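You operate a simulated robot arm through the tools that you are given. There is no shell and no other tool.

You are at the controls of a simulated robot arm. One attempt, no reset.

## Task
Switch the sealer off and fit the full roll from the sealer table.
Fine: it goes on the film spindle; the nearly empty roll goes on the sealer table; clamp the new roll; the other rolls and cores stay where they are. Set down upright: film roll.

It is judged by the outcome, as a careful person would: the job done as asked, and still so three seconds after it is handed in. It fails if anything else is knocked over, pushed out of place, dropped, spilled or broken.

## Robot
A 6-joint arm with a two-finger gripper, fixed in place. Base frame: the origin is at the foot of the arm, x ahead of it, y to its left, z up. Units: m, degrees, N and s.
Its first joint turns from -166.0 to 166.0 degrees. Payload 3.43 kg.
Tool frame: the origin (TCP) lies between the finger pads and is the grasp point; the fingertips stand 0.02 m ahead of it; z points along the fingers, y is the line along which they close. The gripper opens to 0.19 m. The gripper's body begins 0.248 m behind the TCP.
Orientation is told as [roll, pitch, yaw] about the base's x, y, z axes, in that order, counted from this pose: with the fingers straight down and closing along the base's y, the tool's x points along the base's -x, its y along +y and its z along -z.

## Interface
- The arm moves only by the tool play_rows. Its argument "moves" is a list of rows, each a list of 3 entries, a list of its own where there are three numbers: the shift along the tool's x, y, z in m, then the turn, a rotation vector about the tool's x, y, z in degrees, then the gripper command, from -1 (fully open) to 1 (shut), values between in proportion. In form: [[[dx, dy, dz], [ax, ay, az], jaw], ...]. A call has 1 to 20 rows; each row shifts and turns the commanded pose from where the row before left it, along the tool's axes as they then stand. Each row takes 0.2 s and may step no farther than 0.05 m and 8.6 degrees from the row before; otherwise, or with a gripper value out of range, the whole call is refused. A pose out of reach is approached as far as the arm can. The call stops where the force on the tool passes 40 N (or 10 N more than at its start, if that is more) or the arm is blocked; 0.2 s more then pass. Each finger travels about 0.045 m/s and halts on what it meets, pressing with about 22 N; the grip force reading is that of the motor and also rises with nothing between the fingers. The clock runs only during rows and for 0.2 s after the last one: add rows that do not move to give the fingers time. It gives the time, the measured TCP pose, the force on the tool (base axes), the opening and the grip force at its end, in the units of the frame above (readings bear some noise), with the torque about the TCP (base axes, N m) and any sound that the robot's microphone picked up.
- Cameras (640 x 400 px; columns grow to the right, rows downward): "scene" is fixed at [0.3997, -0.4986, 1.3806]; the picture's right is [0.32, -0.95, 0.00], its down [-0.12, -0.04, -0.99] and it looks along [0.94, 0.32, -0.13] (base axes); focal length 214 px, centre (320, 200). "wrist" rides on the gripper at [0.07, -0.008, -0.288] in the tool frame; the picture's right is [0.12, 0.99, 0.00], its down [-0.96, 0.12, -0.25] and it looks along [-0.25, 0.03, 0.97] (tool axes); focal length 261 px, centre (320, 200). There is no depth. A picture from a camera that has moved, and an enlarged one, comes with that camera's place and axes in the base frame and with its lens.
- capture(camera): a new picture of that camera. No time passes.
- slide_trunk(by): slides the trunk up (or, below 0, down) by that many m; the arm rides with it, the base frame stays. It gives what a move gives, with no picture.
- zoom(camera, box): a new picture of the part [left, top, right, bottom] of that camera's present view, enlarged. No time passes.
- hand_in(): hands the job in; it is judged then, once.

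Places have to be worked out from the pictures, the camera data and where the tool is seen. Open the gripper and draw the arm clear of the work before you hand the job in, unless the task says otherwise.

The tools are called after ">>>" by a JSON object that holds its "method" and its "body". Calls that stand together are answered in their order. play_rows: Moves the arm, as the interface text tells. Its arguments: {"type":"object","properties":{"moves":{"type":"array","items":{"type":"array"}}},"required":["moves"]} The other tools are called the same way: slide_trunk (by) slides the trunk up or down; capture (camera) takes a picture; zoom (camera, box) takes an enlarged picture of a part of a camera's view; hand_in () hands the job in.

At the start:

```text
time_s: 0.0
ee_pos: [0.5579, -0.1899, 1.3077]
ee_rot: [0.1, -0.1, 0.0]
contact_force: [1.1, 0.5, 0.4]
wrist_torque: [-0.01, -0.01, 0.0]
finger_gap: 0.19
finger_force: 0.0
trunk travel left (down, up): [-0.175, 0.065]
```

scene: 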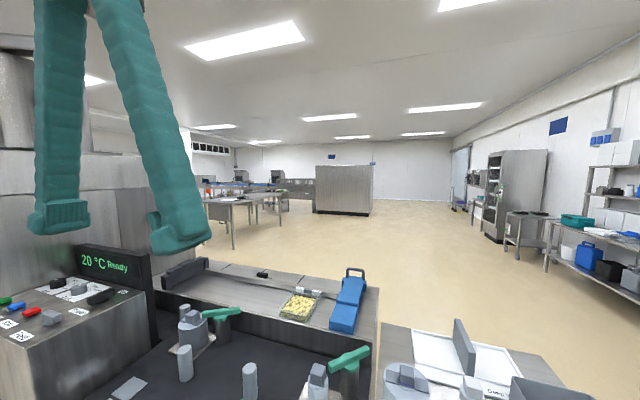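
wrist: 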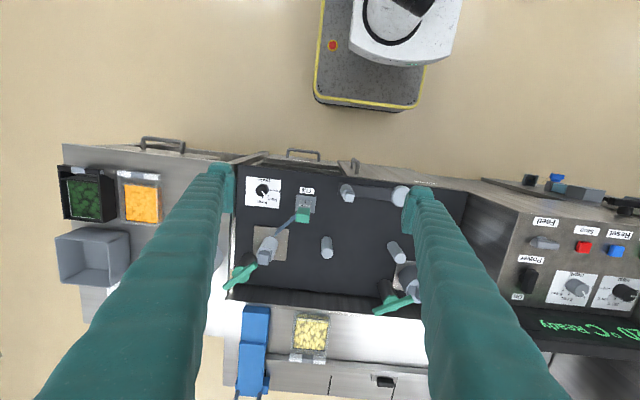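

I'll start by taking enlarged looks at both views to identify the sealer, spindle, rolls and switches.

>>> {"method": "zoom", "body": {"camera": "wrist", "box": [220, 140, 480, 320]}}

>>> {"method": "zoom", "body": {"camera": "wrist", "box": [460, 160, 640, 380]}}

>>> {"method": "zoom", "body": {"camera": "wrist", "box": [30, 130, 250, 400]}}

>>> {"method": "zoom", "body": {"camera": "scene", "box": [100, 240, 400, 400]}}

>>> {"method": "zoom", "body": {"camera": "scene", "box": [0, 230, 180, 400]}}

>>> {"method": "zoom", "body": {"camera": "scene", "box": [340, 300, 640, 400]}}

```text
2.22 times, centred on (350, 230) of wrist
camera zoom: at [0.4863, -0.1978, 1.5954], right [-0.12, 0.99, 0.0], down [0.96, 0.12, 0.25], along [0.25, 0.03, -0.97], focal length 579 px, centre (253, 133)
```

zoom: 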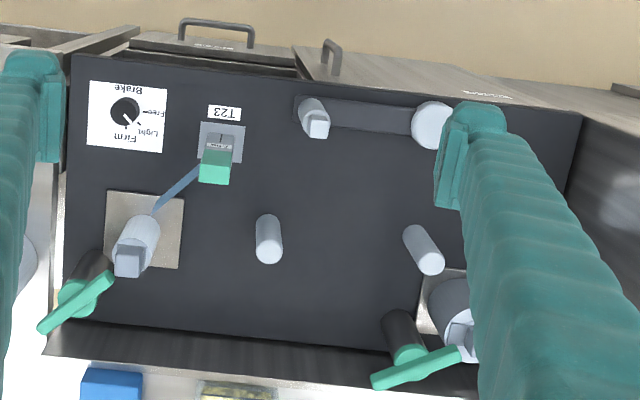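

```text
1.82 times, centred on (550, 270) of wrist
camera zoom: at [0.4863, -0.1978, 1.5954], right [-0.12, 0.99, 0.0], down [0.96, 0.12, 0.25], along [0.25, 0.03, -0.97], focal length 474 px, centre (-98, 73)
```

zoom: 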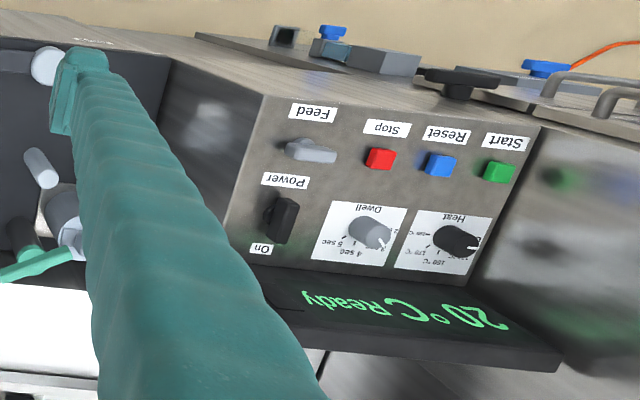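

```text
1.48 times, centred on (140, 265) of wrist
camera zoom: at [0.4863, -0.1978, 1.5954], right [-0.12, 0.99, 0.0], down [0.96, 0.12, 0.25], along [0.25, 0.03, -0.97], focal length 386 px, centre (587, 104)
```

zoom: 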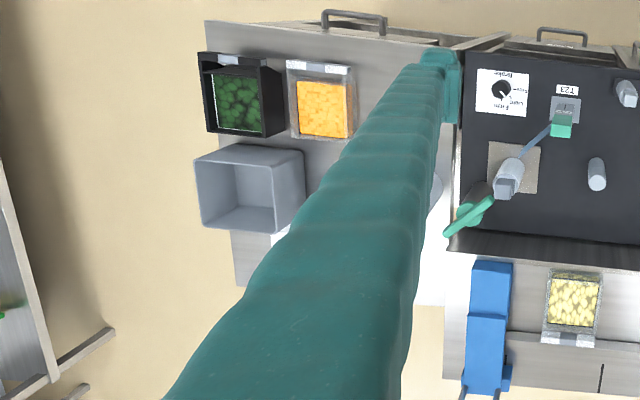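

```text
2.13 times, centred on (250, 320) of scene
camera zoom: at [0.3997, -0.4986, 1.3806], right [0.32, -0.95, 0.0], down [-0.12, -0.04, -0.99], along [0.94, 0.32, -0.13], focal length 458 px, centre (469, -56)
```

zoom: 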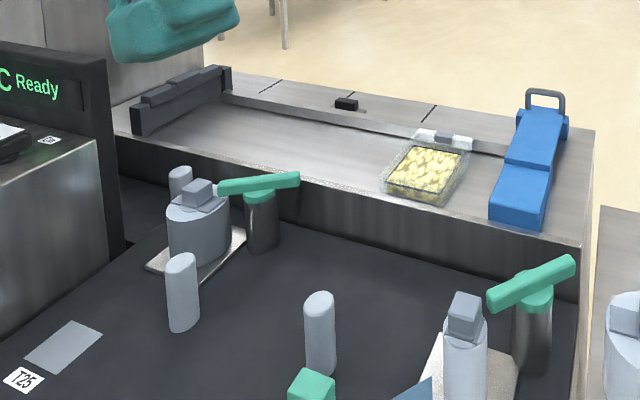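

```text
2.35 times, centred on (90, 315) of scene
camera zoom: at [0.3997, -0.4986, 1.3806], right [0.32, -0.95, 0.0], down [-0.12, -0.04, -0.99], along [0.94, 0.32, -0.13], focal length 505 px, centre (861, -71)
```

zoom: 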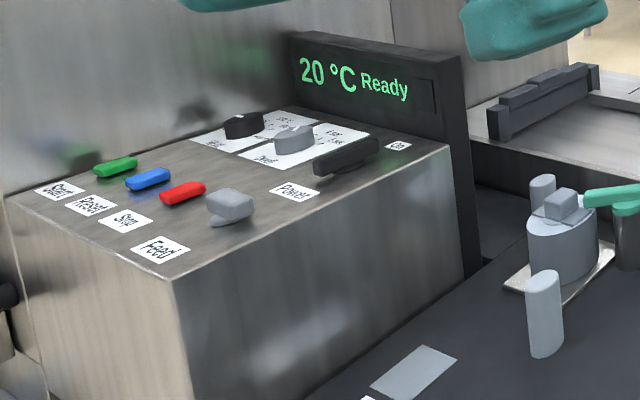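

```text
2.13 times, centred on (490, 350) of scene
camera zoom: at [0.3997, -0.4986, 1.3806], right [0.32, -0.95, 0.0], down [-0.12, -0.04, -0.99], along [0.94, 0.32, -0.13], focal length 458 px, centre (-43, -120)
```

zoom: 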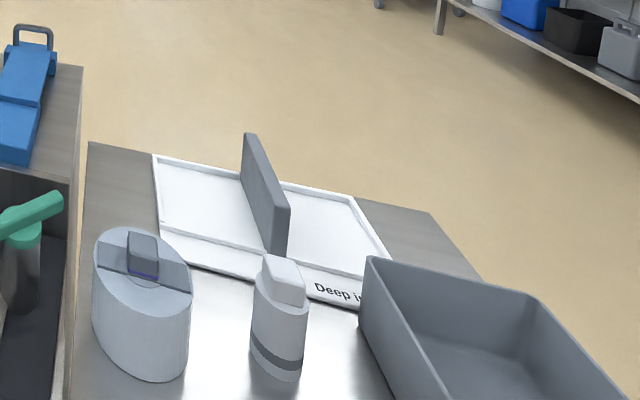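

The left post (film running off it to a green clip at T23) looks like the film spindle near (0.89, -0.33). I'll move the gripper toward the control panel side (+y), staying high, to see it better.

>>> {"method": "play_rows", "body": {"moves": [[[0, 0.04, 0], [0, 0, 0], -1], [[0, 0.045, 0], [0, 0, 0], -1], [[0, 0.045, 0], [0, 0, 0], -1], [[0, 0.045, 0], [0, 0, 0], -1], [[0, 0.045, 0], [0, 0, 0], -1], [[0, 0.045, 0], [0, 0, 0], -1], [[0, 0.045, 0], [0, 0, 0], -1], [[0, 0.045, 0], [0, 0, 0], -1], [[0, 0.045, 0], [0, 0, 0], -1], [[0, 0.03, 0], [0, 0, 0], -1]]}}

>>> {"method": "capture", "body": {"camera": "wrist"}}

>>> {"method": "capture", "body": {"camera": "scene"}}

```text
time_s: 2.2
ee_pos: [0.5605, 0.2412, 1.3098]
ee_rot: [0.0, 0.0, 0.0]
contact_force: [0.0, -0.6, 0.6]
wrist_torque: [0.12, -0.05, 0.03]
finger_gap: 0.1898
finger_force: 0.0
trunk travel left (down, up): [-0.175, 0.065]
```

```text
taken
camera wrist: at [0.49, 0.2337, 1.597], right [-0.12, 0.99, 0.0], down [0.96, 0.12, 0.25], along [0.25, 0.03, -0.97], focal length 261 px, centre (320, 200)
```

wrist: 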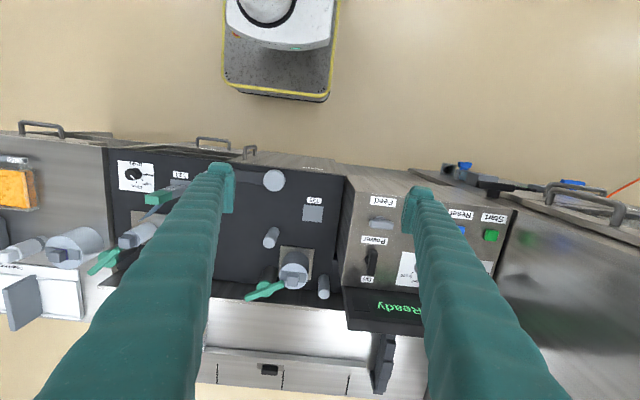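

```text
taken
```

scene: 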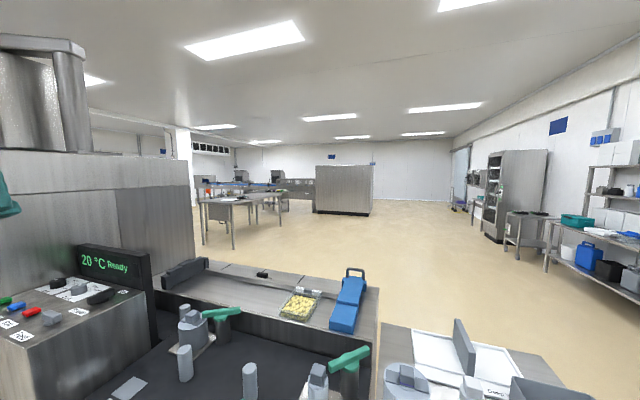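

>>> {"method": "zoom", "body": {"camera": "wrist", "box": [330, 170, 530, 320]}}

>>> {"method": "zoom", "body": {"camera": "wrist", "box": [210, 140, 370, 320]}}

>>> {"method": "zoom", "body": {"camera": "wrist", "box": [0, 120, 220, 340]}}

>>> {"method": "zoom", "body": {"camera": "scene", "box": [60, 260, 160, 330]}}

```text
2.67 times, centred on (430, 245) of wrist
camera zoom: at [0.49, 0.2337, 1.597], right [-0.12, 0.99, 0.0], down [0.96, 0.12, 0.25], along [0.25, 0.03, -0.97], focal length 695 px, centre (27, 80)
```

zoom: 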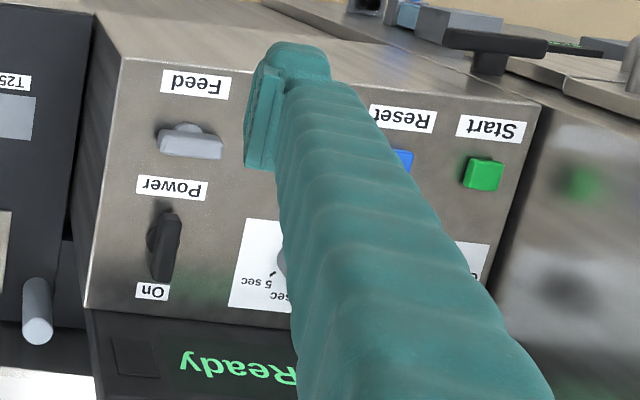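

```text
2.22 times, centred on (290, 230) of wrist
camera zoom: at [0.49, 0.2337, 1.597], right [-0.12, 0.99, 0.0], down [0.96, 0.12, 0.25], along [0.25, 0.03, -0.97], focal length 579 px, centre (387, 133)
```

zoom: 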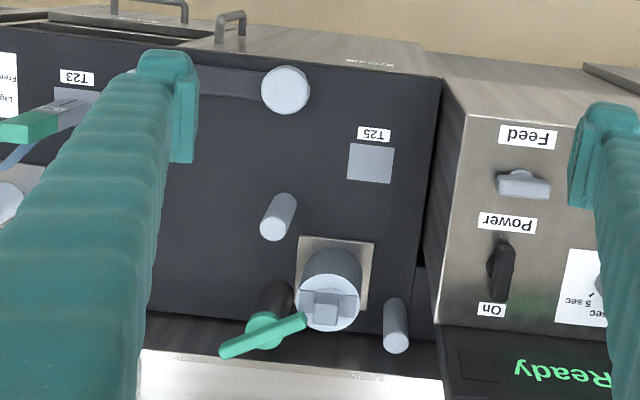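

```text
1.82 times, centred on (110, 230) of wrist
camera zoom: at [0.49, 0.2337, 1.597], right [-0.12, 0.99, 0.0], down [0.96, 0.12, 0.25], along [0.25, 0.03, -0.97], focal length 474 px, centre (702, 146)
```

zoom: 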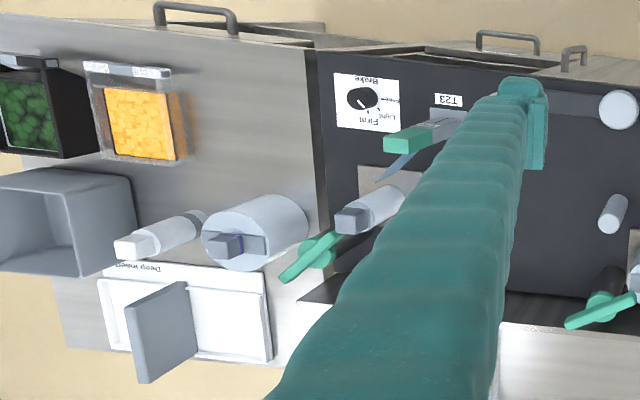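

```text
5.71 times, centred on (110, 295) of scene
camera zoom: at [0.3997, -0.4986, 1.3806], right [0.32, -0.95, 0.0], down [-0.12, -0.04, -0.99], along [0.94, 0.32, -0.13], focal length 1226 px, centre (1520, -343)
```

zoom: 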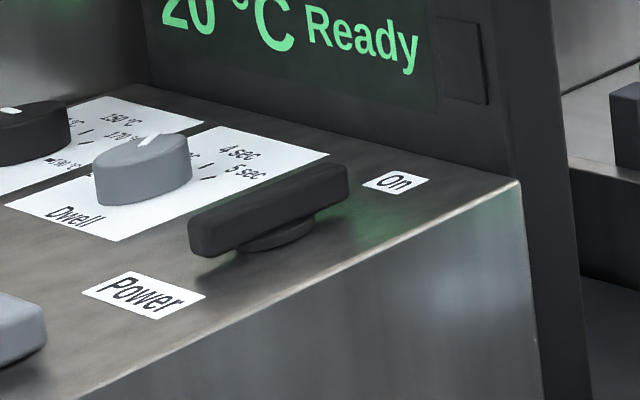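

The Power selector (bar pointing to "On") triangulates to about (0.795, 0.403, 0.98). Now I'll swing over to the −y side to look at the table with the big roll.

>>> {"method": "play_rows", "body": {"moves": [[[0, -0.04, 0], [0, 0, 0], -1], [[0, -0.048, 0], [0, 0, 0], -1], [[0, -0.048, 0], [0, 0, 0], -1], [[0, -0.048, 0], [0, 0, 0], -1], [[0, -0.048, 0], [0, 0, 0], -1], [[0, -0.048, 0], [0, 0, 0], -1], [[0, -0.048, 0], [0, 0, 0], -1], [[0, -0.048, 0], [0, 0, 0], -1], [[0, -0.048, 0], [0, 0, 0], -1], [[0, -0.048, 0], [0, 0, 0], -1], [[0, -0.048, 0], [0, 0, 0], -1], [[0, -0.048, 0], [0, 0, 0], -1], [[0, -0.048, 0], [0, 0, 0], -1], [[0, -0.048, 0], [0, 0, 0], -1], [[0, -0.048, 0], [0, 0, 0], -1]]}}

>>> {"method": "capture", "body": {"camera": "wrist"}}

>>> {"method": "zoom", "body": {"camera": "wrist", "box": [220, 150, 440, 330]}}

```text
time_s: 5.4
ee_pos: [0.5548, -0.4701, 1.3082]
ee_rot: [0.0, 0.1, 0.0]
contact_force: [0.1, 0.2, 0.0]
wrist_torque: [-0.2, -0.03, -0.01]
finger_gap: 0.1899
finger_force: 0.0
trunk travel left (down, up): [-0.175, 0.065]
```

```text
taken
camera wrist: at [0.4831, -0.478, 1.5961], right [-0.12, 0.99, 0.0], down [0.96, 0.12, 0.25], along [0.25, 0.03, -0.97], focal length 261 px, centre (320, 200)
```

wrist: 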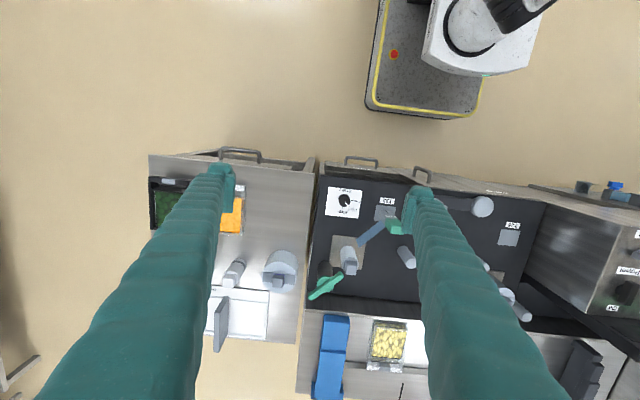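

```text
2.22 times, centred on (330, 240) of wrist
camera zoom: at [0.4831, -0.478, 1.5961], right [-0.12, 0.99, 0.0], down [0.96, 0.12, 0.25], along [0.25, 0.03, -0.97], focal length 579 px, centre (298, 111)
```

zoom: 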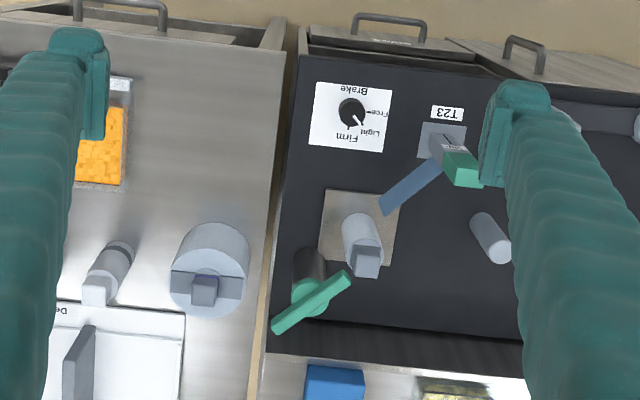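

The full roll's handle block triangulates to about (0.957, -0.552, 0.845), quite far out (radius ≈1.1). I'll move forward and a bit lower, still well above everything, for a close look and to test reach.

>>> {"method": "play_rows", "body": {"moves": [[[-0.04, 0, 0.0], [0, 0, 0], -1], [[-0.04, 0, 0.02], [0, 0, 0], -1], [[-0.04, 0, 0.02], [0, 0, 0], -1], [[-0.04, 0, 0.02], [0, 0, 0], -1], [[-0.04, 0, 0.02], [0, 0, 0], -1]]}}

>>> {"method": "capture", "body": {"camera": "wrist"}}

>>> {"method": "zoom", "body": {"camera": "wrist", "box": [200, 130, 440, 280]}}

>>> {"method": "capture", "body": {"camera": "scene"}}

```text
time_s: 6.6
ee_pos: [0.7556, -0.4679, 1.2283]
ee_rot: [0.0, -0.1, 0.0]
contact_force: [-0.6, 0.1, 1.3]
wrist_torque: [-0.04, -0.22, 0.03]
finger_gap: 0.19
finger_force: 0.0
out of reach, approached as far as the arm can: row 1
trunk travel left (down, up): [-0.175, 0.065]
```

```text
taken
camera wrist: at [0.6835, -0.4765, 1.5144], right [-0.12, 0.99, 0.0], down [0.96, 0.11, 0.25], along [0.25, 0.03, -0.97], focal length 261 px, centre (320, 200)
```

wrist: 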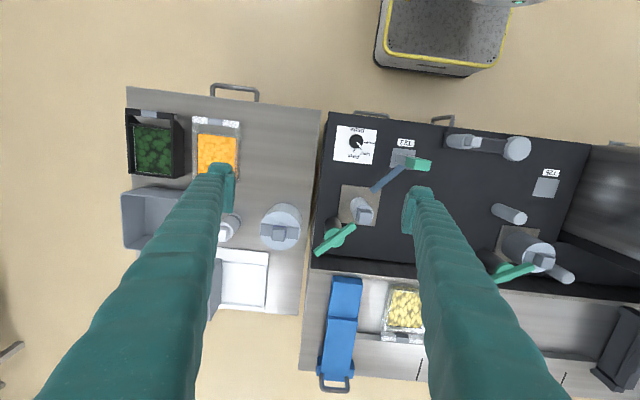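

```text
2.67 times, centred on (320, 205) of wrist
camera zoom: at [0.6835, -0.4765, 1.5144], right [-0.12, 0.99, 0.0], down [0.96, 0.11, 0.25], along [0.25, 0.03, -0.97], focal length 695 px, centre (320, 187)
```

zoom: 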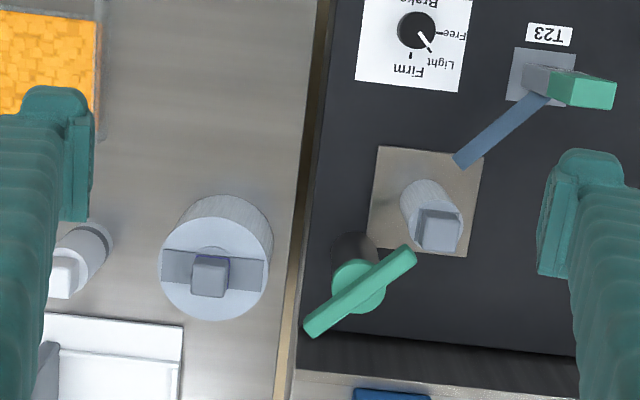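

```text
taken
```

scene: 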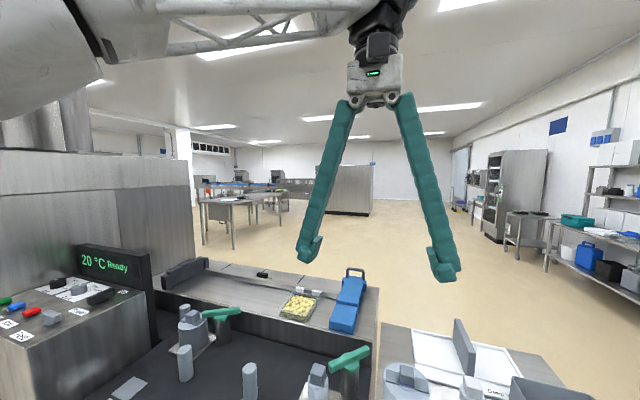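

The arm reached (0.756, -0.468, 1.228). The lever hub by the film spindle is near (0.965, -0.40, 0.83); I'll zoom further on spindle, lever, T23 clip, and the full roll to understand their mechanics.

>>> {"method": "zoom", "body": {"camera": "wrist", "box": [310, 170, 400, 260]}}

>>> {"method": "zoom", "body": {"camera": "wrist", "box": [240, 190, 320, 260]}}

>>> {"method": "zoom", "body": {"camera": "wrist", "box": [330, 115, 450, 195]}}

>>> {"method": "zoom", "body": {"camera": "scene", "box": [270, 330, 390, 400]}}

>>> {"method": "zoom", "body": {"camera": "scene", "box": [160, 295, 260, 365]}}

>>> {"method": "zoom", "body": {"camera": "scene", "box": [370, 330, 500, 400]}}

```text
4.44 times, centred on (355, 215) of wrist
camera zoom: at [0.6835, -0.4765, 1.5144], right [-0.12, 0.99, 0.0], down [0.96, 0.11, 0.25], along [0.25, 0.03, -0.97], focal length 1158 px, centre (164, 133)
```

zoom: 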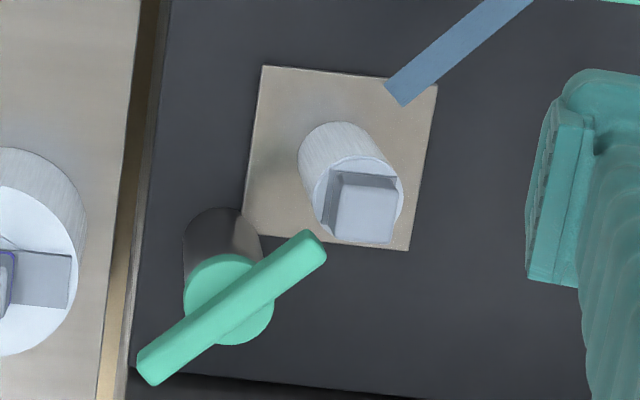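

```text
5.71 times, centred on (280, 225) of wrist
camera zoom: at [0.6835, -0.4765, 1.5144], right [-0.12, 0.99, 0.0], down [0.96, 0.11, 0.25], along [0.25, 0.03, -0.97], focal length 1489 px, centre (549, 57)
```

zoom: 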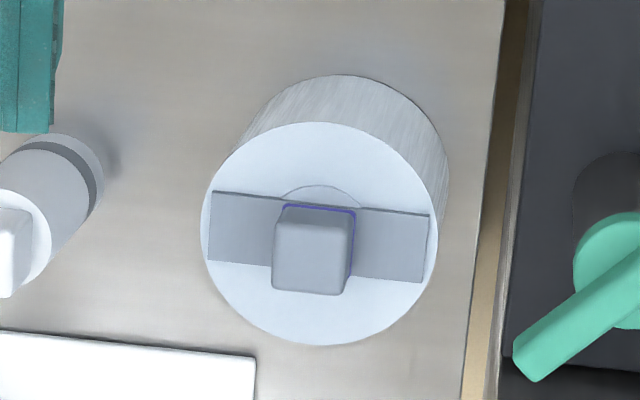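

```text
5.00 times, centred on (390, 155) of wrist
camera zoom: at [0.6835, -0.4765, 1.5144], right [-0.12, 0.99, 0.0], down [0.96, 0.11, 0.25], along [0.25, 0.03, -0.97], focal length 1303 px, centre (-30, 425)
```

zoom: 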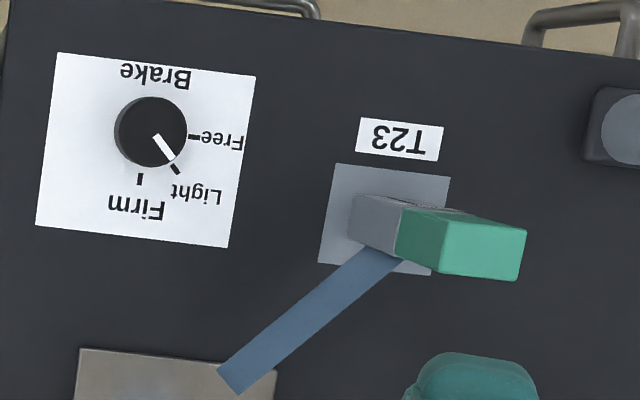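

```text
5.33 times, centred on (330, 365) of scene
camera zoom: at [0.3997, -0.4986, 1.3806], right [0.32, -0.95, 0.0], down [-0.12, -0.04, -0.99], along [0.94, 0.32, -0.13], focal length 1144 px, centre (267, -680)
```

zoom: 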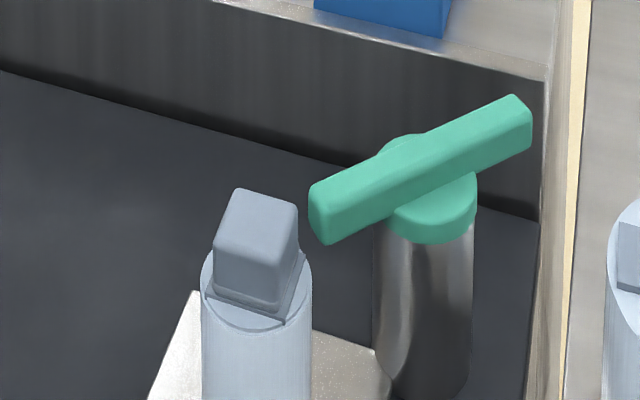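

```text
5.71 times, centred on (210, 330) of scene
camera zoom: at [0.3997, -0.4986, 1.3806], right [0.32, -0.95, 0.0], down [-0.12, -0.04, -0.99], along [0.94, 0.32, -0.13], focal length 1226 px, centre (949, -543)
```

zoom: 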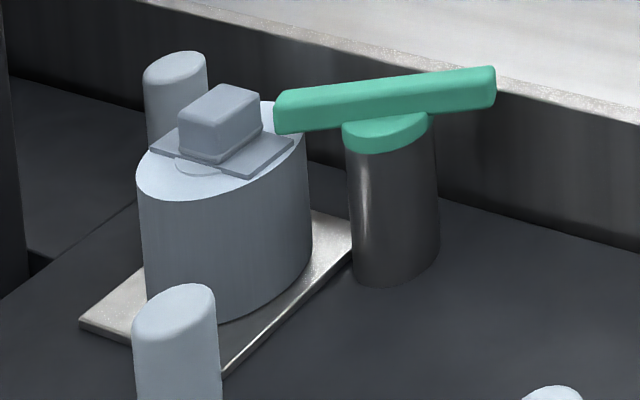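

```text
4.92 times, centred on (435, 365) of scene
camera zoom: at [0.3997, -0.4986, 1.3806], right [0.32, -0.95, 0.0], down [-0.12, -0.04, -0.99], along [0.94, 0.32, -0.13], focal length 1056 px, centre (-246, -612)
```

zoom: 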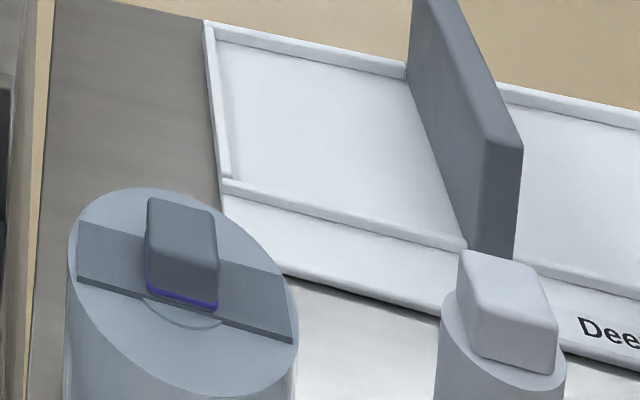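

The levers' bars point straight at their spindles (clamped state presumably). First the Power selector: I'll travel over to above it at safe height.

>>> {"method": "play_rows", "body": {"moves": [[[0.006, 0.043, 0], [0, 0, 0], -1], [[0.006, 0.043, 0], [0, 0, 0], -1], [[0.006, 0.043, 0], [0, 0, 0], -1], [[0.006, 0.043, 0], [0, 0, 0], -1], [[0.006, 0.043, 0], [0, 0, 0], -1], [[0.006, 0.043, 0], [0, 0, 0], -1], [[0.006, 0.043, 0], [0, 0, 0], -1], [[0.006, 0.043, 0], [0, 0, 0], -1], [[0.006, 0.043, 0], [0, 0, 0], -1], [[0.006, 0.043, 0], [0, 0, 0], -1], [[-0.006, 0.043, 0], [0, 0, 0], -1], [[-0.006, 0.043, 0], [0, 0, 0], -1], [[-0.006, 0.043, 0], [0, 0, 0], -1], [[-0.006, 0.043, 0], [0, 0, 0], -1], [[-0.006, 0.043, 0], [0, 0, 0], -1], [[-0.006, 0.043, 0], [0, 0, 0], -1], [[-0.006, 0.043, 0], [0, 0, 0], -1], [[-0.006, 0.043, 0], [0, 0, 0], -1], [[-0.006, 0.043, 0.02], [0, 0, 0], -1], [[-0.006, 0.043, 0.02], [0, 0, 0], -1]]}}

>>> {"method": "capture", "body": {"camera": "wrist"}}

>>> {"method": "zoom", "body": {"camera": "wrist", "box": [220, 120, 440, 270]}}

>>> {"method": "capture", "body": {"camera": "scene"}}

```text
time_s: 10.8
ee_pos: [0.7549, 0.3893, 1.1854]
ee_rot: [-0.1, 0.1, -0.1]
contact_force: [-0.9, -0.6, 1.5]
wrist_torque: [0.14, -0.08, 0.03]
finger_gap: 0.19
finger_force: 0.0
trunk travel left (down, up): [-0.175, 0.065]
```

```text
taken
camera wrist: at [0.6838, 0.3805, 1.473], right [-0.12, 0.99, 0.0], down [0.96, 0.11, 0.25], along [0.25, 0.03, -0.97], focal length 261 px, centre (320, 200)
```

wrist: 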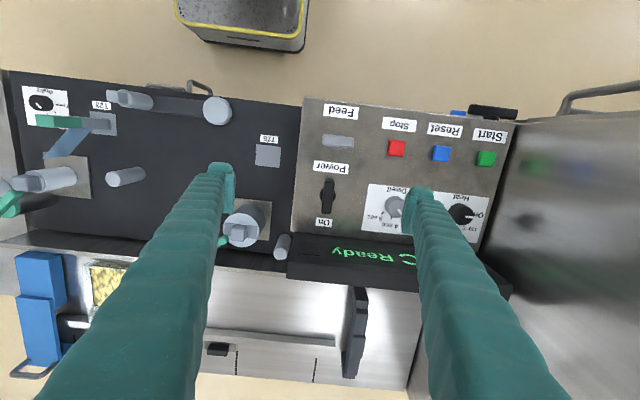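

```text
2.67 times, centred on (330, 195) of wrist
camera zoom: at [0.6838, 0.3805, 1.473], right [-0.12, 0.99, 0.0], down [0.96, 0.11, 0.25], along [0.25, 0.03, -0.97], focal length 695 px, centre (293, 213)
```

zoom: 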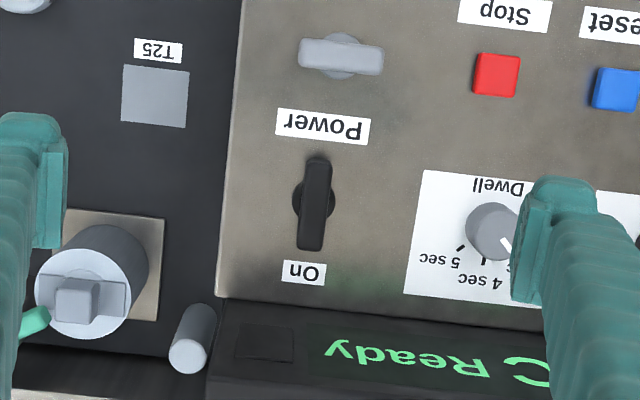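

```text
taken
```

scene: 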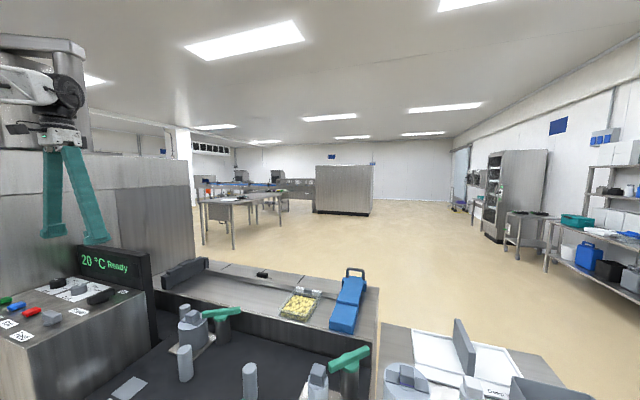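

Power bar centre refined to about (0.799, 0.410), bar along x, top near z≈0.985. I'll move above it with the jaws narrowed to ~6 cm, stopping at z≈1.03 to look.

>>> {"method": "play_rows", "body": {"moves": [[[-0.011, 0.005, 0.02], [0, 0, 0], -0.5], [[-0.011, 0.005, 0.03], [0, 0, 0], 0.0], [[-0.011, 0.005, 0.03], [0, 0, 0], 0.37], [[-0.011, 0.006, 0.03], [0, 0, 0], 0.37], [[0, 0, 0.03], [0, 0, 0], 0.37], [[0, 0, 0.015], [0, 0, 0], 0.37], [[0, 0, 0], [0, 0, 0], 0.37], [[0, 0, 0], [0, 0, 0], 0.37]]}}

>>> {"method": "capture", "body": {"camera": "wrist"}}

>>> {"method": "zoom", "body": {"camera": "scene", "box": [0, 200, 180, 330]}}

```text
time_s: 12.6
ee_pos: [0.8023, 0.4094, 1.0307]
ee_rot: [0.0, 0.0, 0.0]
contact_force: [0.5, 0.3, 0.3]
wrist_torque: [-0.02, 0.03, 0.01]
finger_gap: 0.0596
finger_force: 0.1
trunk travel left (down, up): [-0.175, 0.065]
```

```text
taken
camera wrist: at [0.7312, 0.4015, 1.3176], right [-0.12, 0.99, 0.0], down [0.96, 0.12, 0.25], along [0.25, 0.03, -0.97], focal length 261 px, centre (320, 200)
```

wrist: 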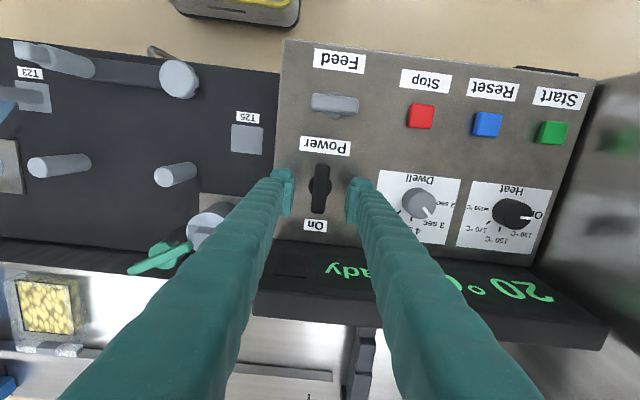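

```text
3.08 times, centred on (90, 265) of scene
camera zoom: at [0.3997, -0.4986, 1.3806], right [0.32, -0.95, 0.0], down [-0.12, -0.04, -0.99], along [0.94, 0.32, -0.13], focal length 660 px, centre (1028, 0)
```

zoom: 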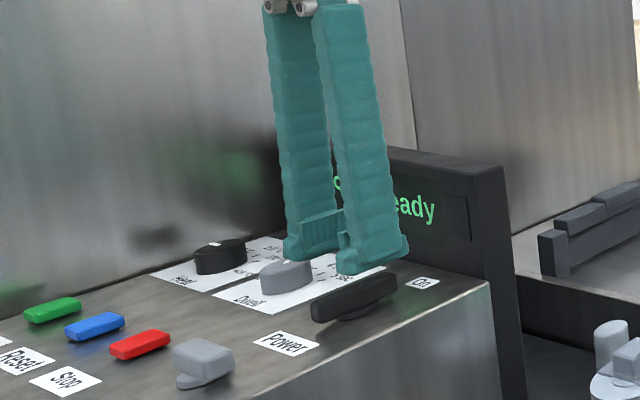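

The bar sits centered between the fingers. I'll descend ~4 cm so the tips straddle it, then close.

>>> {"method": "play_rows", "body": {"moves": [[[-0.002, 0, 0.015], [0, 0, 0], 0.37], [[0, 0, 0.012], [0, 0, 0], 0.37], [[0, 0, 0.01], [0, 0, 0], 0.37], [[0, 0, 0], [0, 0, 0], 0.37]]}}

>>> {"method": "zoom", "body": {"camera": "scene", "box": [50, 240, 170, 320]}}

>>> {"method": "zoom", "body": {"camera": "wrist", "box": [250, 140, 390, 240]}}

```text
time_s: 13.6
ee_pos: [0.8027, 0.4102, 0.9938]
ee_rot: [0.0, 0.0, 0.0]
contact_force: [-0.7, 0.1, 0.0]
wrist_torque: [-0.01, 0.04, 0.0]
finger_gap: 0.0597
finger_force: 0.1
trunk travel left (down, up): [-0.175, 0.065]
```

```text
5.00 times, centred on (110, 280) of scene
camera zoom: at [0.3997, -0.4986, 1.3806], right [0.32, -0.95, 0.0], down [-0.12, -0.04, -0.99], along [0.94, 0.32, -0.13], focal length 1072 px, centre (1370, -200)
```

zoom: 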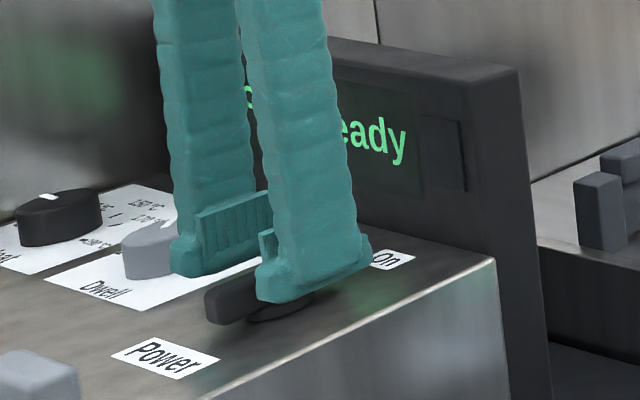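

```text
4.00 times, centred on (320, 190) of wrist
camera zoom: at [0.7322, 0.402, 1.2799], right [-0.12, 0.99, 0.0], down [0.96, 0.12, 0.25], along [0.25, 0.03, -0.97], focal length 1043 px, centre (320, 240)
```

zoom: 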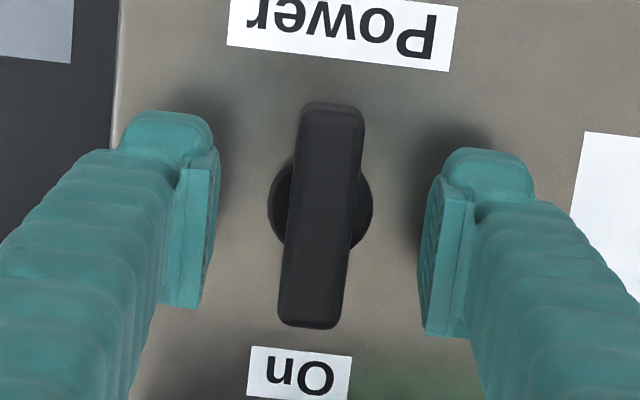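

Well aligned over the bar. Closing on it now, a touch lower (5 mm).

>>> {"method": "play_rows", "body": {"moves": [[[0, 0, 0.005], [0, 0, 0], 0.37], [[0, 0, 0], [0, 0, 0], 0.7], [[0, 0, 0], [0, 0, 0], 1], [[0, 0, 0], [0, 0, 0], 1], [[0, 0, 0], [0, 0, 0], 1], [[0, 0, 0], [0, 0, 0], 1]]}}

>>> {"method": "zoom", "body": {"camera": "wrist", "box": [250, 140, 390, 240]}}

```text
time_s: 15.0
ee_pos: [0.8034, 0.4105, 0.9878]
ee_rot: [0.0, 0.0, -0.1]
contact_force: [0.5, 0.0, -0.4]
wrist_torque: [0.01, -0.02, 0.01]
finger_gap: 0.019
finger_force: 44.4
trunk travel left (down, up): [-0.175, 0.065]
```

```text
4.00 times, centred on (320, 190) of wrist
camera zoom: at [0.7319, 0.4022, 1.2751], right [-0.12, 0.99, 0.0], down [0.96, 0.12, 0.25], along [0.25, 0.03, -0.97], focal length 1043 px, centre (320, 240)
```

zoom: 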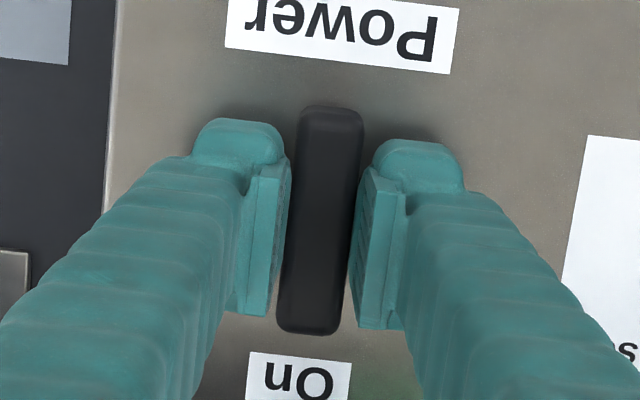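

Gripped (gap 19 mm). I'll try a small turn counter-clockwise seen from above (negative about tool z) and check the torque.

>>> {"method": "play_rows", "body": {"moves": [[[0, 0, 0], [0, 0, -6], 1], [[0, 0, 0], [0, 0, -6], 1]]}}

>>> {"method": "zoom", "body": {"camera": "scene", "box": [50, 240, 170, 320]}}

>>> {"method": "zoom", "body": {"camera": "wrist", "box": [250, 140, 390, 240]}}

```text
time_s: 15.6
ee_pos: [0.8031, 0.4092, 0.9877]
ee_rot: [0.0, 0.1, 12.0]
contact_force: [2.4, 4.1, 2.7]
wrist_torque: [0.06, 0.04, -2.01]
finger_gap: 0.0239
finger_force: 44.9
trunk travel left (down, up): [-0.175, 0.065]
```

```text
5.00 times, centred on (110, 280) of scene
camera zoom: at [0.3997, -0.4986, 1.3806], right [0.32, -0.95, 0.0], down [-0.12, -0.04, -0.99], along [0.94, 0.32, -0.13], focal length 1072 px, centre (1370, -200)
```

zoom: 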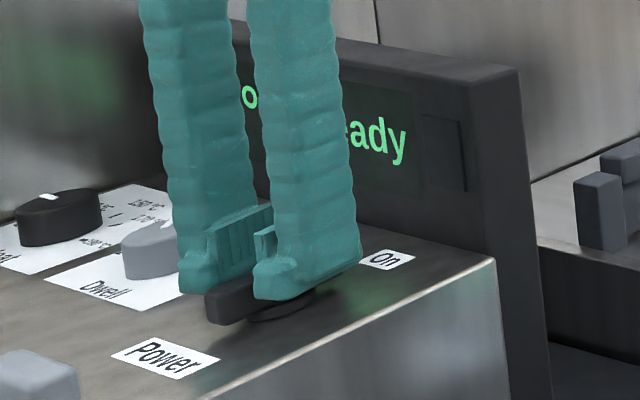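

```text
4.00 times, centred on (320, 190) of wrist
camera zoom: at [0.7354, 0.3876, 1.2754], right [-0.32, 0.95, 0.0], down [0.92, 0.31, 0.25], along [0.23, 0.08, -0.97], focal length 1043 px, centre (320, 240)
```

zoom: 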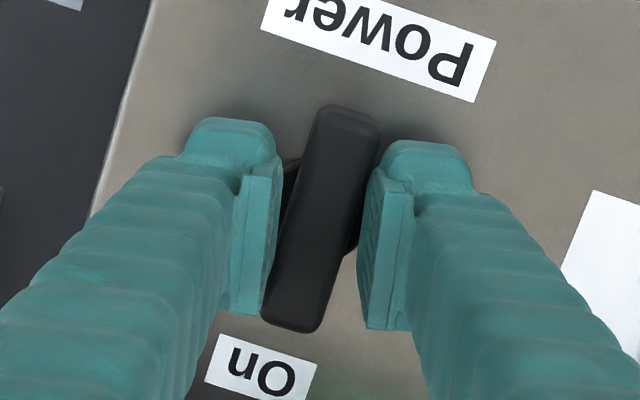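

The bar resists (torque 2 N·m, jaws pried open), so it's at its stop in this direction. I'll turn back and then clockwise.

>>> {"method": "play_rows", "body": {"moves": [[[0, 0, 0], [0, 0, 6], 1], [[0, 0, 0], [0, 0, 6], 1], [[0, 0, 0], [0, 0, 6], 1], [[0, 0, 0], [0, 0, 6], 1]]}}

>>> {"method": "zoom", "body": {"camera": "wrist", "box": [250, 140, 390, 240]}}

```text
time_s: 16.6
ee_pos: [0.8026, 0.4095, 0.9891]
ee_rot: [0.0, -0.1, -12.2]
contact_force: [-0.3, 2.8, 0.3]
wrist_torque: [0.0, -0.28, 0.0]
finger_gap: 0.0188
finger_force: 45.2
trunk travel left (down, up): [-0.175, 0.065]
```

```text
4.00 times, centred on (320, 190) of wrist
camera zoom: at [0.7316, 0.4175, 1.2753], right [0.09, 1.0, 0.0], down [0.96, -0.09, 0.25], along [0.25, -0.02, -0.97], focal length 1043 px, centre (320, 240)
```

zoom: 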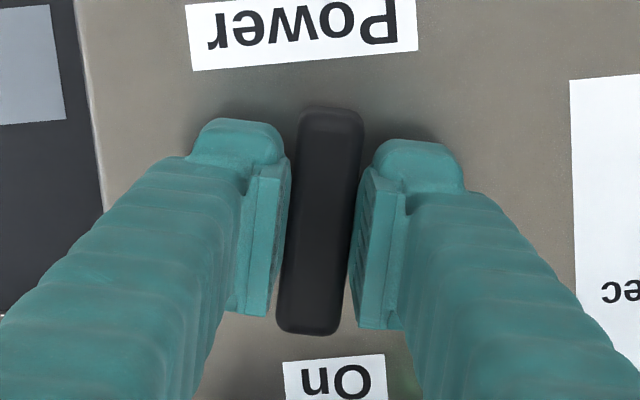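

The bar follows clockwise. Continuing the turn, pausing to check.

>>> {"method": "play_rows", "body": {"moves": [[[0, 0, 0], [0, 0, 8], 1], [[0, 0, 0], [0, 0, 8], 1], [[0, 0, 0], [0, 0, 8], 1], [[0, 0, 0], [0, 0, 8], 1], [[0, 0, 0], [0, 0, 8], 1], [[0, 0, 0], [0, 0, 8], 1]]}}

>>> {"method": "zoom", "body": {"camera": "scene", "box": [50, 230, 190, 320]}}

```text
time_s: 18.0
ee_pos: [0.805, 0.4114, 0.9886]
ee_rot: [0.1, -0.1, -60.2]
contact_force: [21.5, 17.4, 9.4]
wrist_torque: [0.1, -0.24, 0.06]
finger_gap: 0.0189
finger_force: 45.1
trunk travel left (down, up): [-0.175, 0.065]
```

```text
4.44 times, centred on (120, 275) of scene
camera zoom: at [0.3997, -0.4986, 1.3806], right [0.32, -0.95, 0.0], down [-0.12, -0.04, -0.99], along [0.94, 0.32, -0.13], focal length 953 px, centre (1209, -133)
```

zoom: 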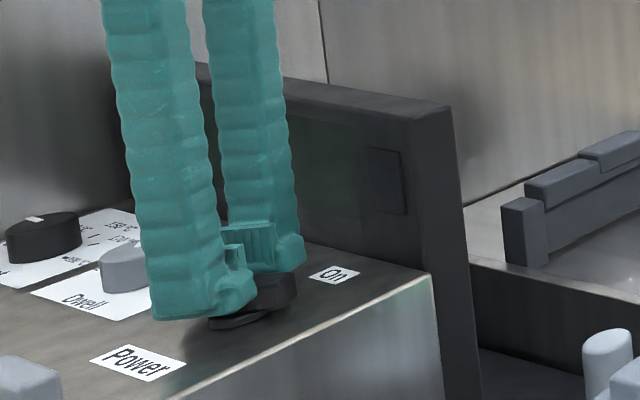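

The display has gone dark — power is off. Side force shows a slight off-axis offset, so I'll shift ~3 mm to relieve it and finish turning to about 90°.

>>> {"method": "play_rows", "body": {"moves": [[[0.0007, 0.0035, 0], [0, 0, 0], 1], [[0, 0, 0], [0, 0, 8], 1], [[0, 0, 0], [0, 0, 8], 1], [[0, 0, 0], [0, 0, 8], 1]]}}

>>> {"method": "zoom", "body": {"camera": "wrist", "box": [250, 140, 390, 240]}}

```text
time_s: 19.0
ee_pos: [0.8048, 0.4116, 0.9891]
ee_rot: [-0.1, 0.0, -84.1]
contact_force: [-2.8, -0.3, 14.0]
wrist_torque: [-0.11, 0.02, -0.06]
finger_gap: 0.0189
finger_force: 44.8
trunk travel left (down, up): [-0.175, 0.065]
```

```text
4.00 times, centred on (320, 190) of wrist
camera zoom: at [0.7883, 0.4819, 1.2752], right [0.98, 0.22, 0.0], down [0.21, -0.94, 0.25], along [0.05, -0.24, -0.97], focal length 1043 px, centre (320, 240)
```

zoom: 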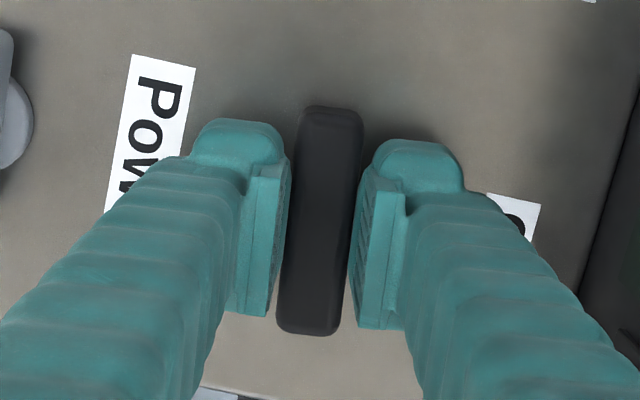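

Side force is relieved and the bar is at ~84°. A final 6° to reach 90°, then check torque.

>>> {"method": "play_rows", "body": {"moves": [[[0, 0, 0], [0, 0, 6], 1], [[0, 0, 0], [0, 0, 0], 1]]}}

```text
time_s: 19.6
ee_pos: [0.8046, 0.4129, 0.9884]
ee_rot: [0.0, 0.0, -90.1]
contact_force: [-3.7, -2.2, 12.9]
wrist_torque: [-0.12, 0.02, 0.05]
finger_gap: 0.0193
finger_force: 44.9
trunk travel left (down, up): [-0.175, 0.065]
```

Torque is small at 90°. I'll open the jaws moderately, rise straight up, and check the switch.

>>> {"method": "play_rows", "body": {"moves": [[[0, 0, 0], [0, 0, 0], 0.7], [[0, 0, 0], [0, 0, 0], 0.4], [[0, 0, 0], [0, 0, 0], 0.4], [[0, 0, -0.03], [0, 0, 0], 0.4], [[0, 0, -0.04], [0, 0, 0], 0.4], [[0, 0, -0.05], [0, 0, 0], 0.4], [[0, 0, -0.05], [0, 0, 0], 0.4]]}}

>>> {"method": "zoom", "body": {"camera": "scene", "box": [0, 200, 180, 330]}}

>>> {"method": "capture", "body": {"camera": "wrist"}}

```text
time_s: 21.2
ee_pos: [0.8058, 0.4109, 1.1577]
ee_rot: [-0.1, -0.1, -90.0]
contact_force: [0.4, 0.9, -0.9]
wrist_torque: [0.01, 0.04, 0.05]
finger_gap: 0.0571
finger_force: 0.1
trunk travel left (down, up): [-0.175, 0.065]
```

```text
3.08 times, centred on (90, 265) of scene
camera zoom: at [0.3997, -0.4986, 1.3806], right [0.32, -0.95, 0.0], down [-0.12, -0.04, -0.99], along [0.94, 0.32, -0.13], focal length 660 px, centre (1028, 0)
```

zoom: 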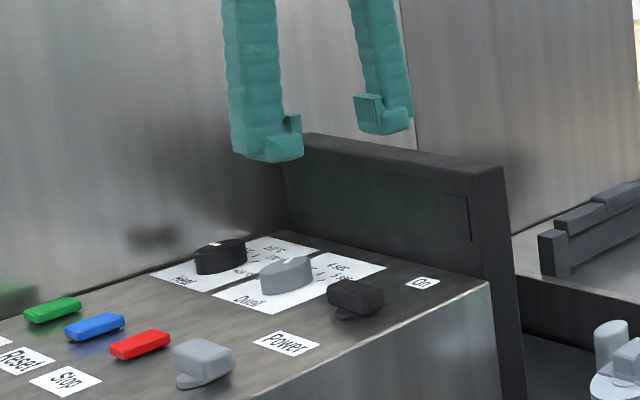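

```text
taken
camera wrist: at [0.7961, 0.4831, 1.4444], right [0.99, 0.12, 0.0], down [0.12, -0.96, 0.25], along [0.03, -0.25, -0.97], focal length 261 px, centre (320, 200)
```

wrist: 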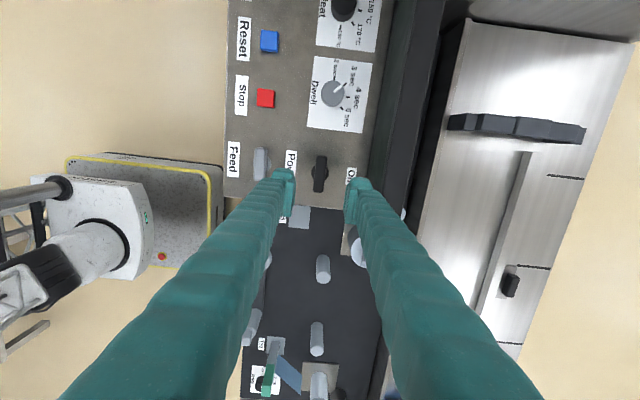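

Power switch is now across (off) and display dark. Now I'll carry the tool over to the film spindle side at z≈1.16 and yaw it to −46° so the jaws line up across the lever bar.

>>> {"method": "play_rows", "body": {"moves": [[[-0.04, 0, 0], [0, 0, 0], 0.4], [[-0.045, 0, 0], [0, 0, 0], 0.4], [[-0.048, 0, 0], [0, 0, 0], 0.4], [[-0.048, 0, 0], [0, 0, 0], 0.4], [[-0.048, 0, 0], [0, 0, 0], 0.4], [[-0.048, 0, 0], [0, 0, 0], 0.4], [[-0.048, 0, 0], [0, 0, 0], 0.4], [[-0.048, 0, 0], [0, 0, 0], 0.4], [[-0.048, 0, 0], [0, 0, 0], 0.4], [[-0.048, 0, 0], [0, 0, 0], 0.4], [[-0.048, 0, 0], [0, 0, 0], 0.4], [[-0.048, 0, 0], [0, 0, 0], 0.4], [[-0.048, 0, 0], [0, 0, 0], 0.4], [[-0.048, 0, 0], [0, 0, 0], 0.4], [[-0.048, 0, 0], [0, 0, 0], 0.4], [[-0.048, 0, 0], [0, 0, 0], 0.4]]}}

>>> {"method": "play_rows", "body": {"moves": [[[0, 0, 0], [0, 0, -7.5], 0.4], [[0, 0, 0], [0, 0, -7.5], 0.4], [[0, 0, 0], [0, 0, -7.5], 0.4], [[0, 0, 0], [0, 0, -7.5], 0.4], [[0, 0, 0], [0, 0, -7.5], 0.4], [[0, 0, 0], [0, 0, -7.5], 0.4]]}}

>>> {"method": "capture", "body": {"camera": "wrist"}}

>>> {"method": "capture", "body": {"camera": "scene"}}

```text
time_s: 24.6
ee_pos: [0.8042, -0.3465, 1.1572]
ee_rot: [-0.1, -0.1, -90.1]
contact_force: [-0.1, 0.6, 0.3]
wrist_torque: [-0.18, -0.01, -0.04]
finger_gap: 0.0571
finger_force: 0.1
trunk travel left (down, up): [-0.175, 0.065]
```

```text
time_s: 26.0
ee_pos: [0.8046, -0.3446, 1.1596]
ee_rot: [0.1, 0.0, -45.0]
contact_force: [-0.5, 0.5, 0.7]
wrist_torque: [-0.06, 0.0, -0.01]
finger_gap: 0.0568
finger_force: 0.1
trunk travel left (down, up): [-0.175, 0.065]
```

```text
taken
camera wrist: at [0.7487, -0.3005, 1.4454], right [0.62, 0.79, 0.0], down [0.76, -0.6, 0.25], along [0.19, -0.15, -0.97], focal length 261 px, centre (320, 200)
```

wrist: 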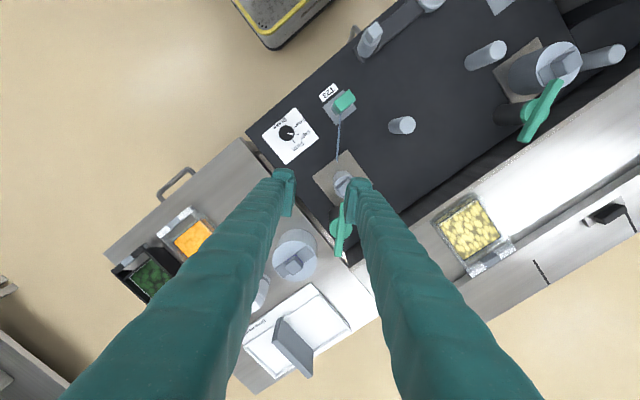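

```text
taken
```

scene: 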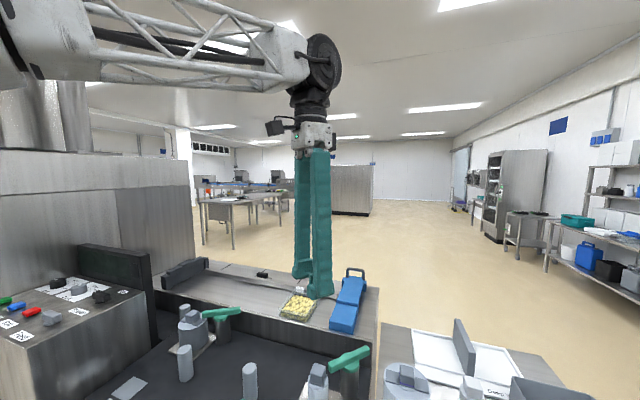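

>>> {"method": "zoom", "body": {"camera": "wrist", "box": [270, 140, 410, 280]}}

>>> {"method": "zoom", "body": {"camera": "wrist", "box": [480, 20, 640, 150]}}

>>> {"method": "zoom", "body": {"camera": "wrist", "box": [90, 130, 370, 390]}}

```text
2.86 times, centred on (340, 210) of wrist
camera zoom: at [0.7487, -0.3005, 1.4454], right [0.62, 0.79, 0.0], down [0.76, -0.6, 0.25], along [0.19, -0.15, -0.97], focal length 745 px, centre (263, 171)
```

zoom: 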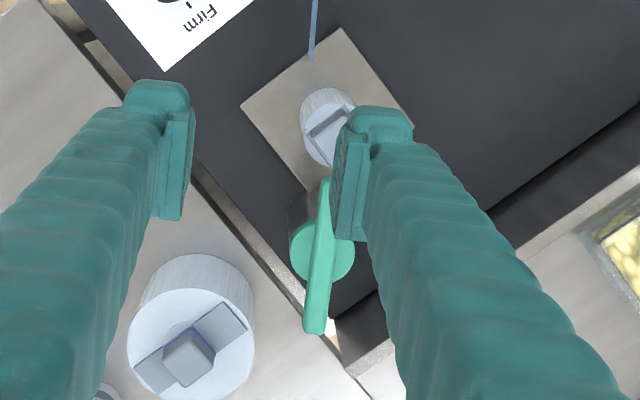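

```text
3.08 times, centred on (560, 85) of wrist
camera zoom: at [0.7487, -0.3005, 1.4454], right [0.62, 0.79, 0.0], down [0.76, -0.6, 0.25], along [0.19, -0.15, -0.97], focal length 802 px, centre (-418, 554)
```

zoom: 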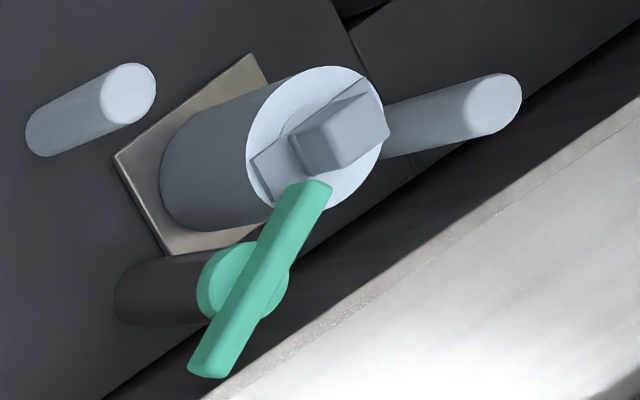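

```text
1.54 times, centred on (230, 260) of wrist
camera zoom: at [0.7487, -0.3005, 1.4454], right [0.62, 0.79, 0.0], down [0.76, -0.6, 0.25], along [0.19, -0.15, -0.97], focal length 401 px, centre (458, 108)
```

zoom: 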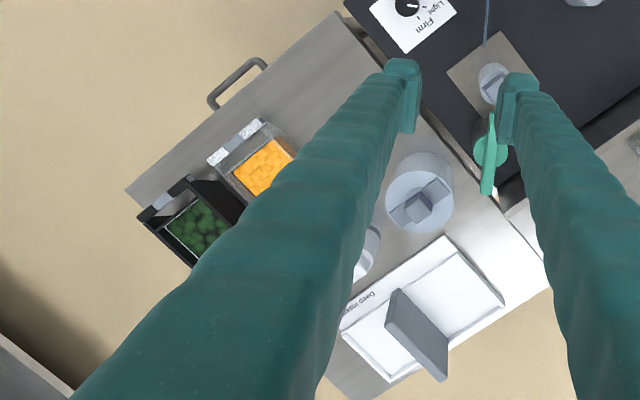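

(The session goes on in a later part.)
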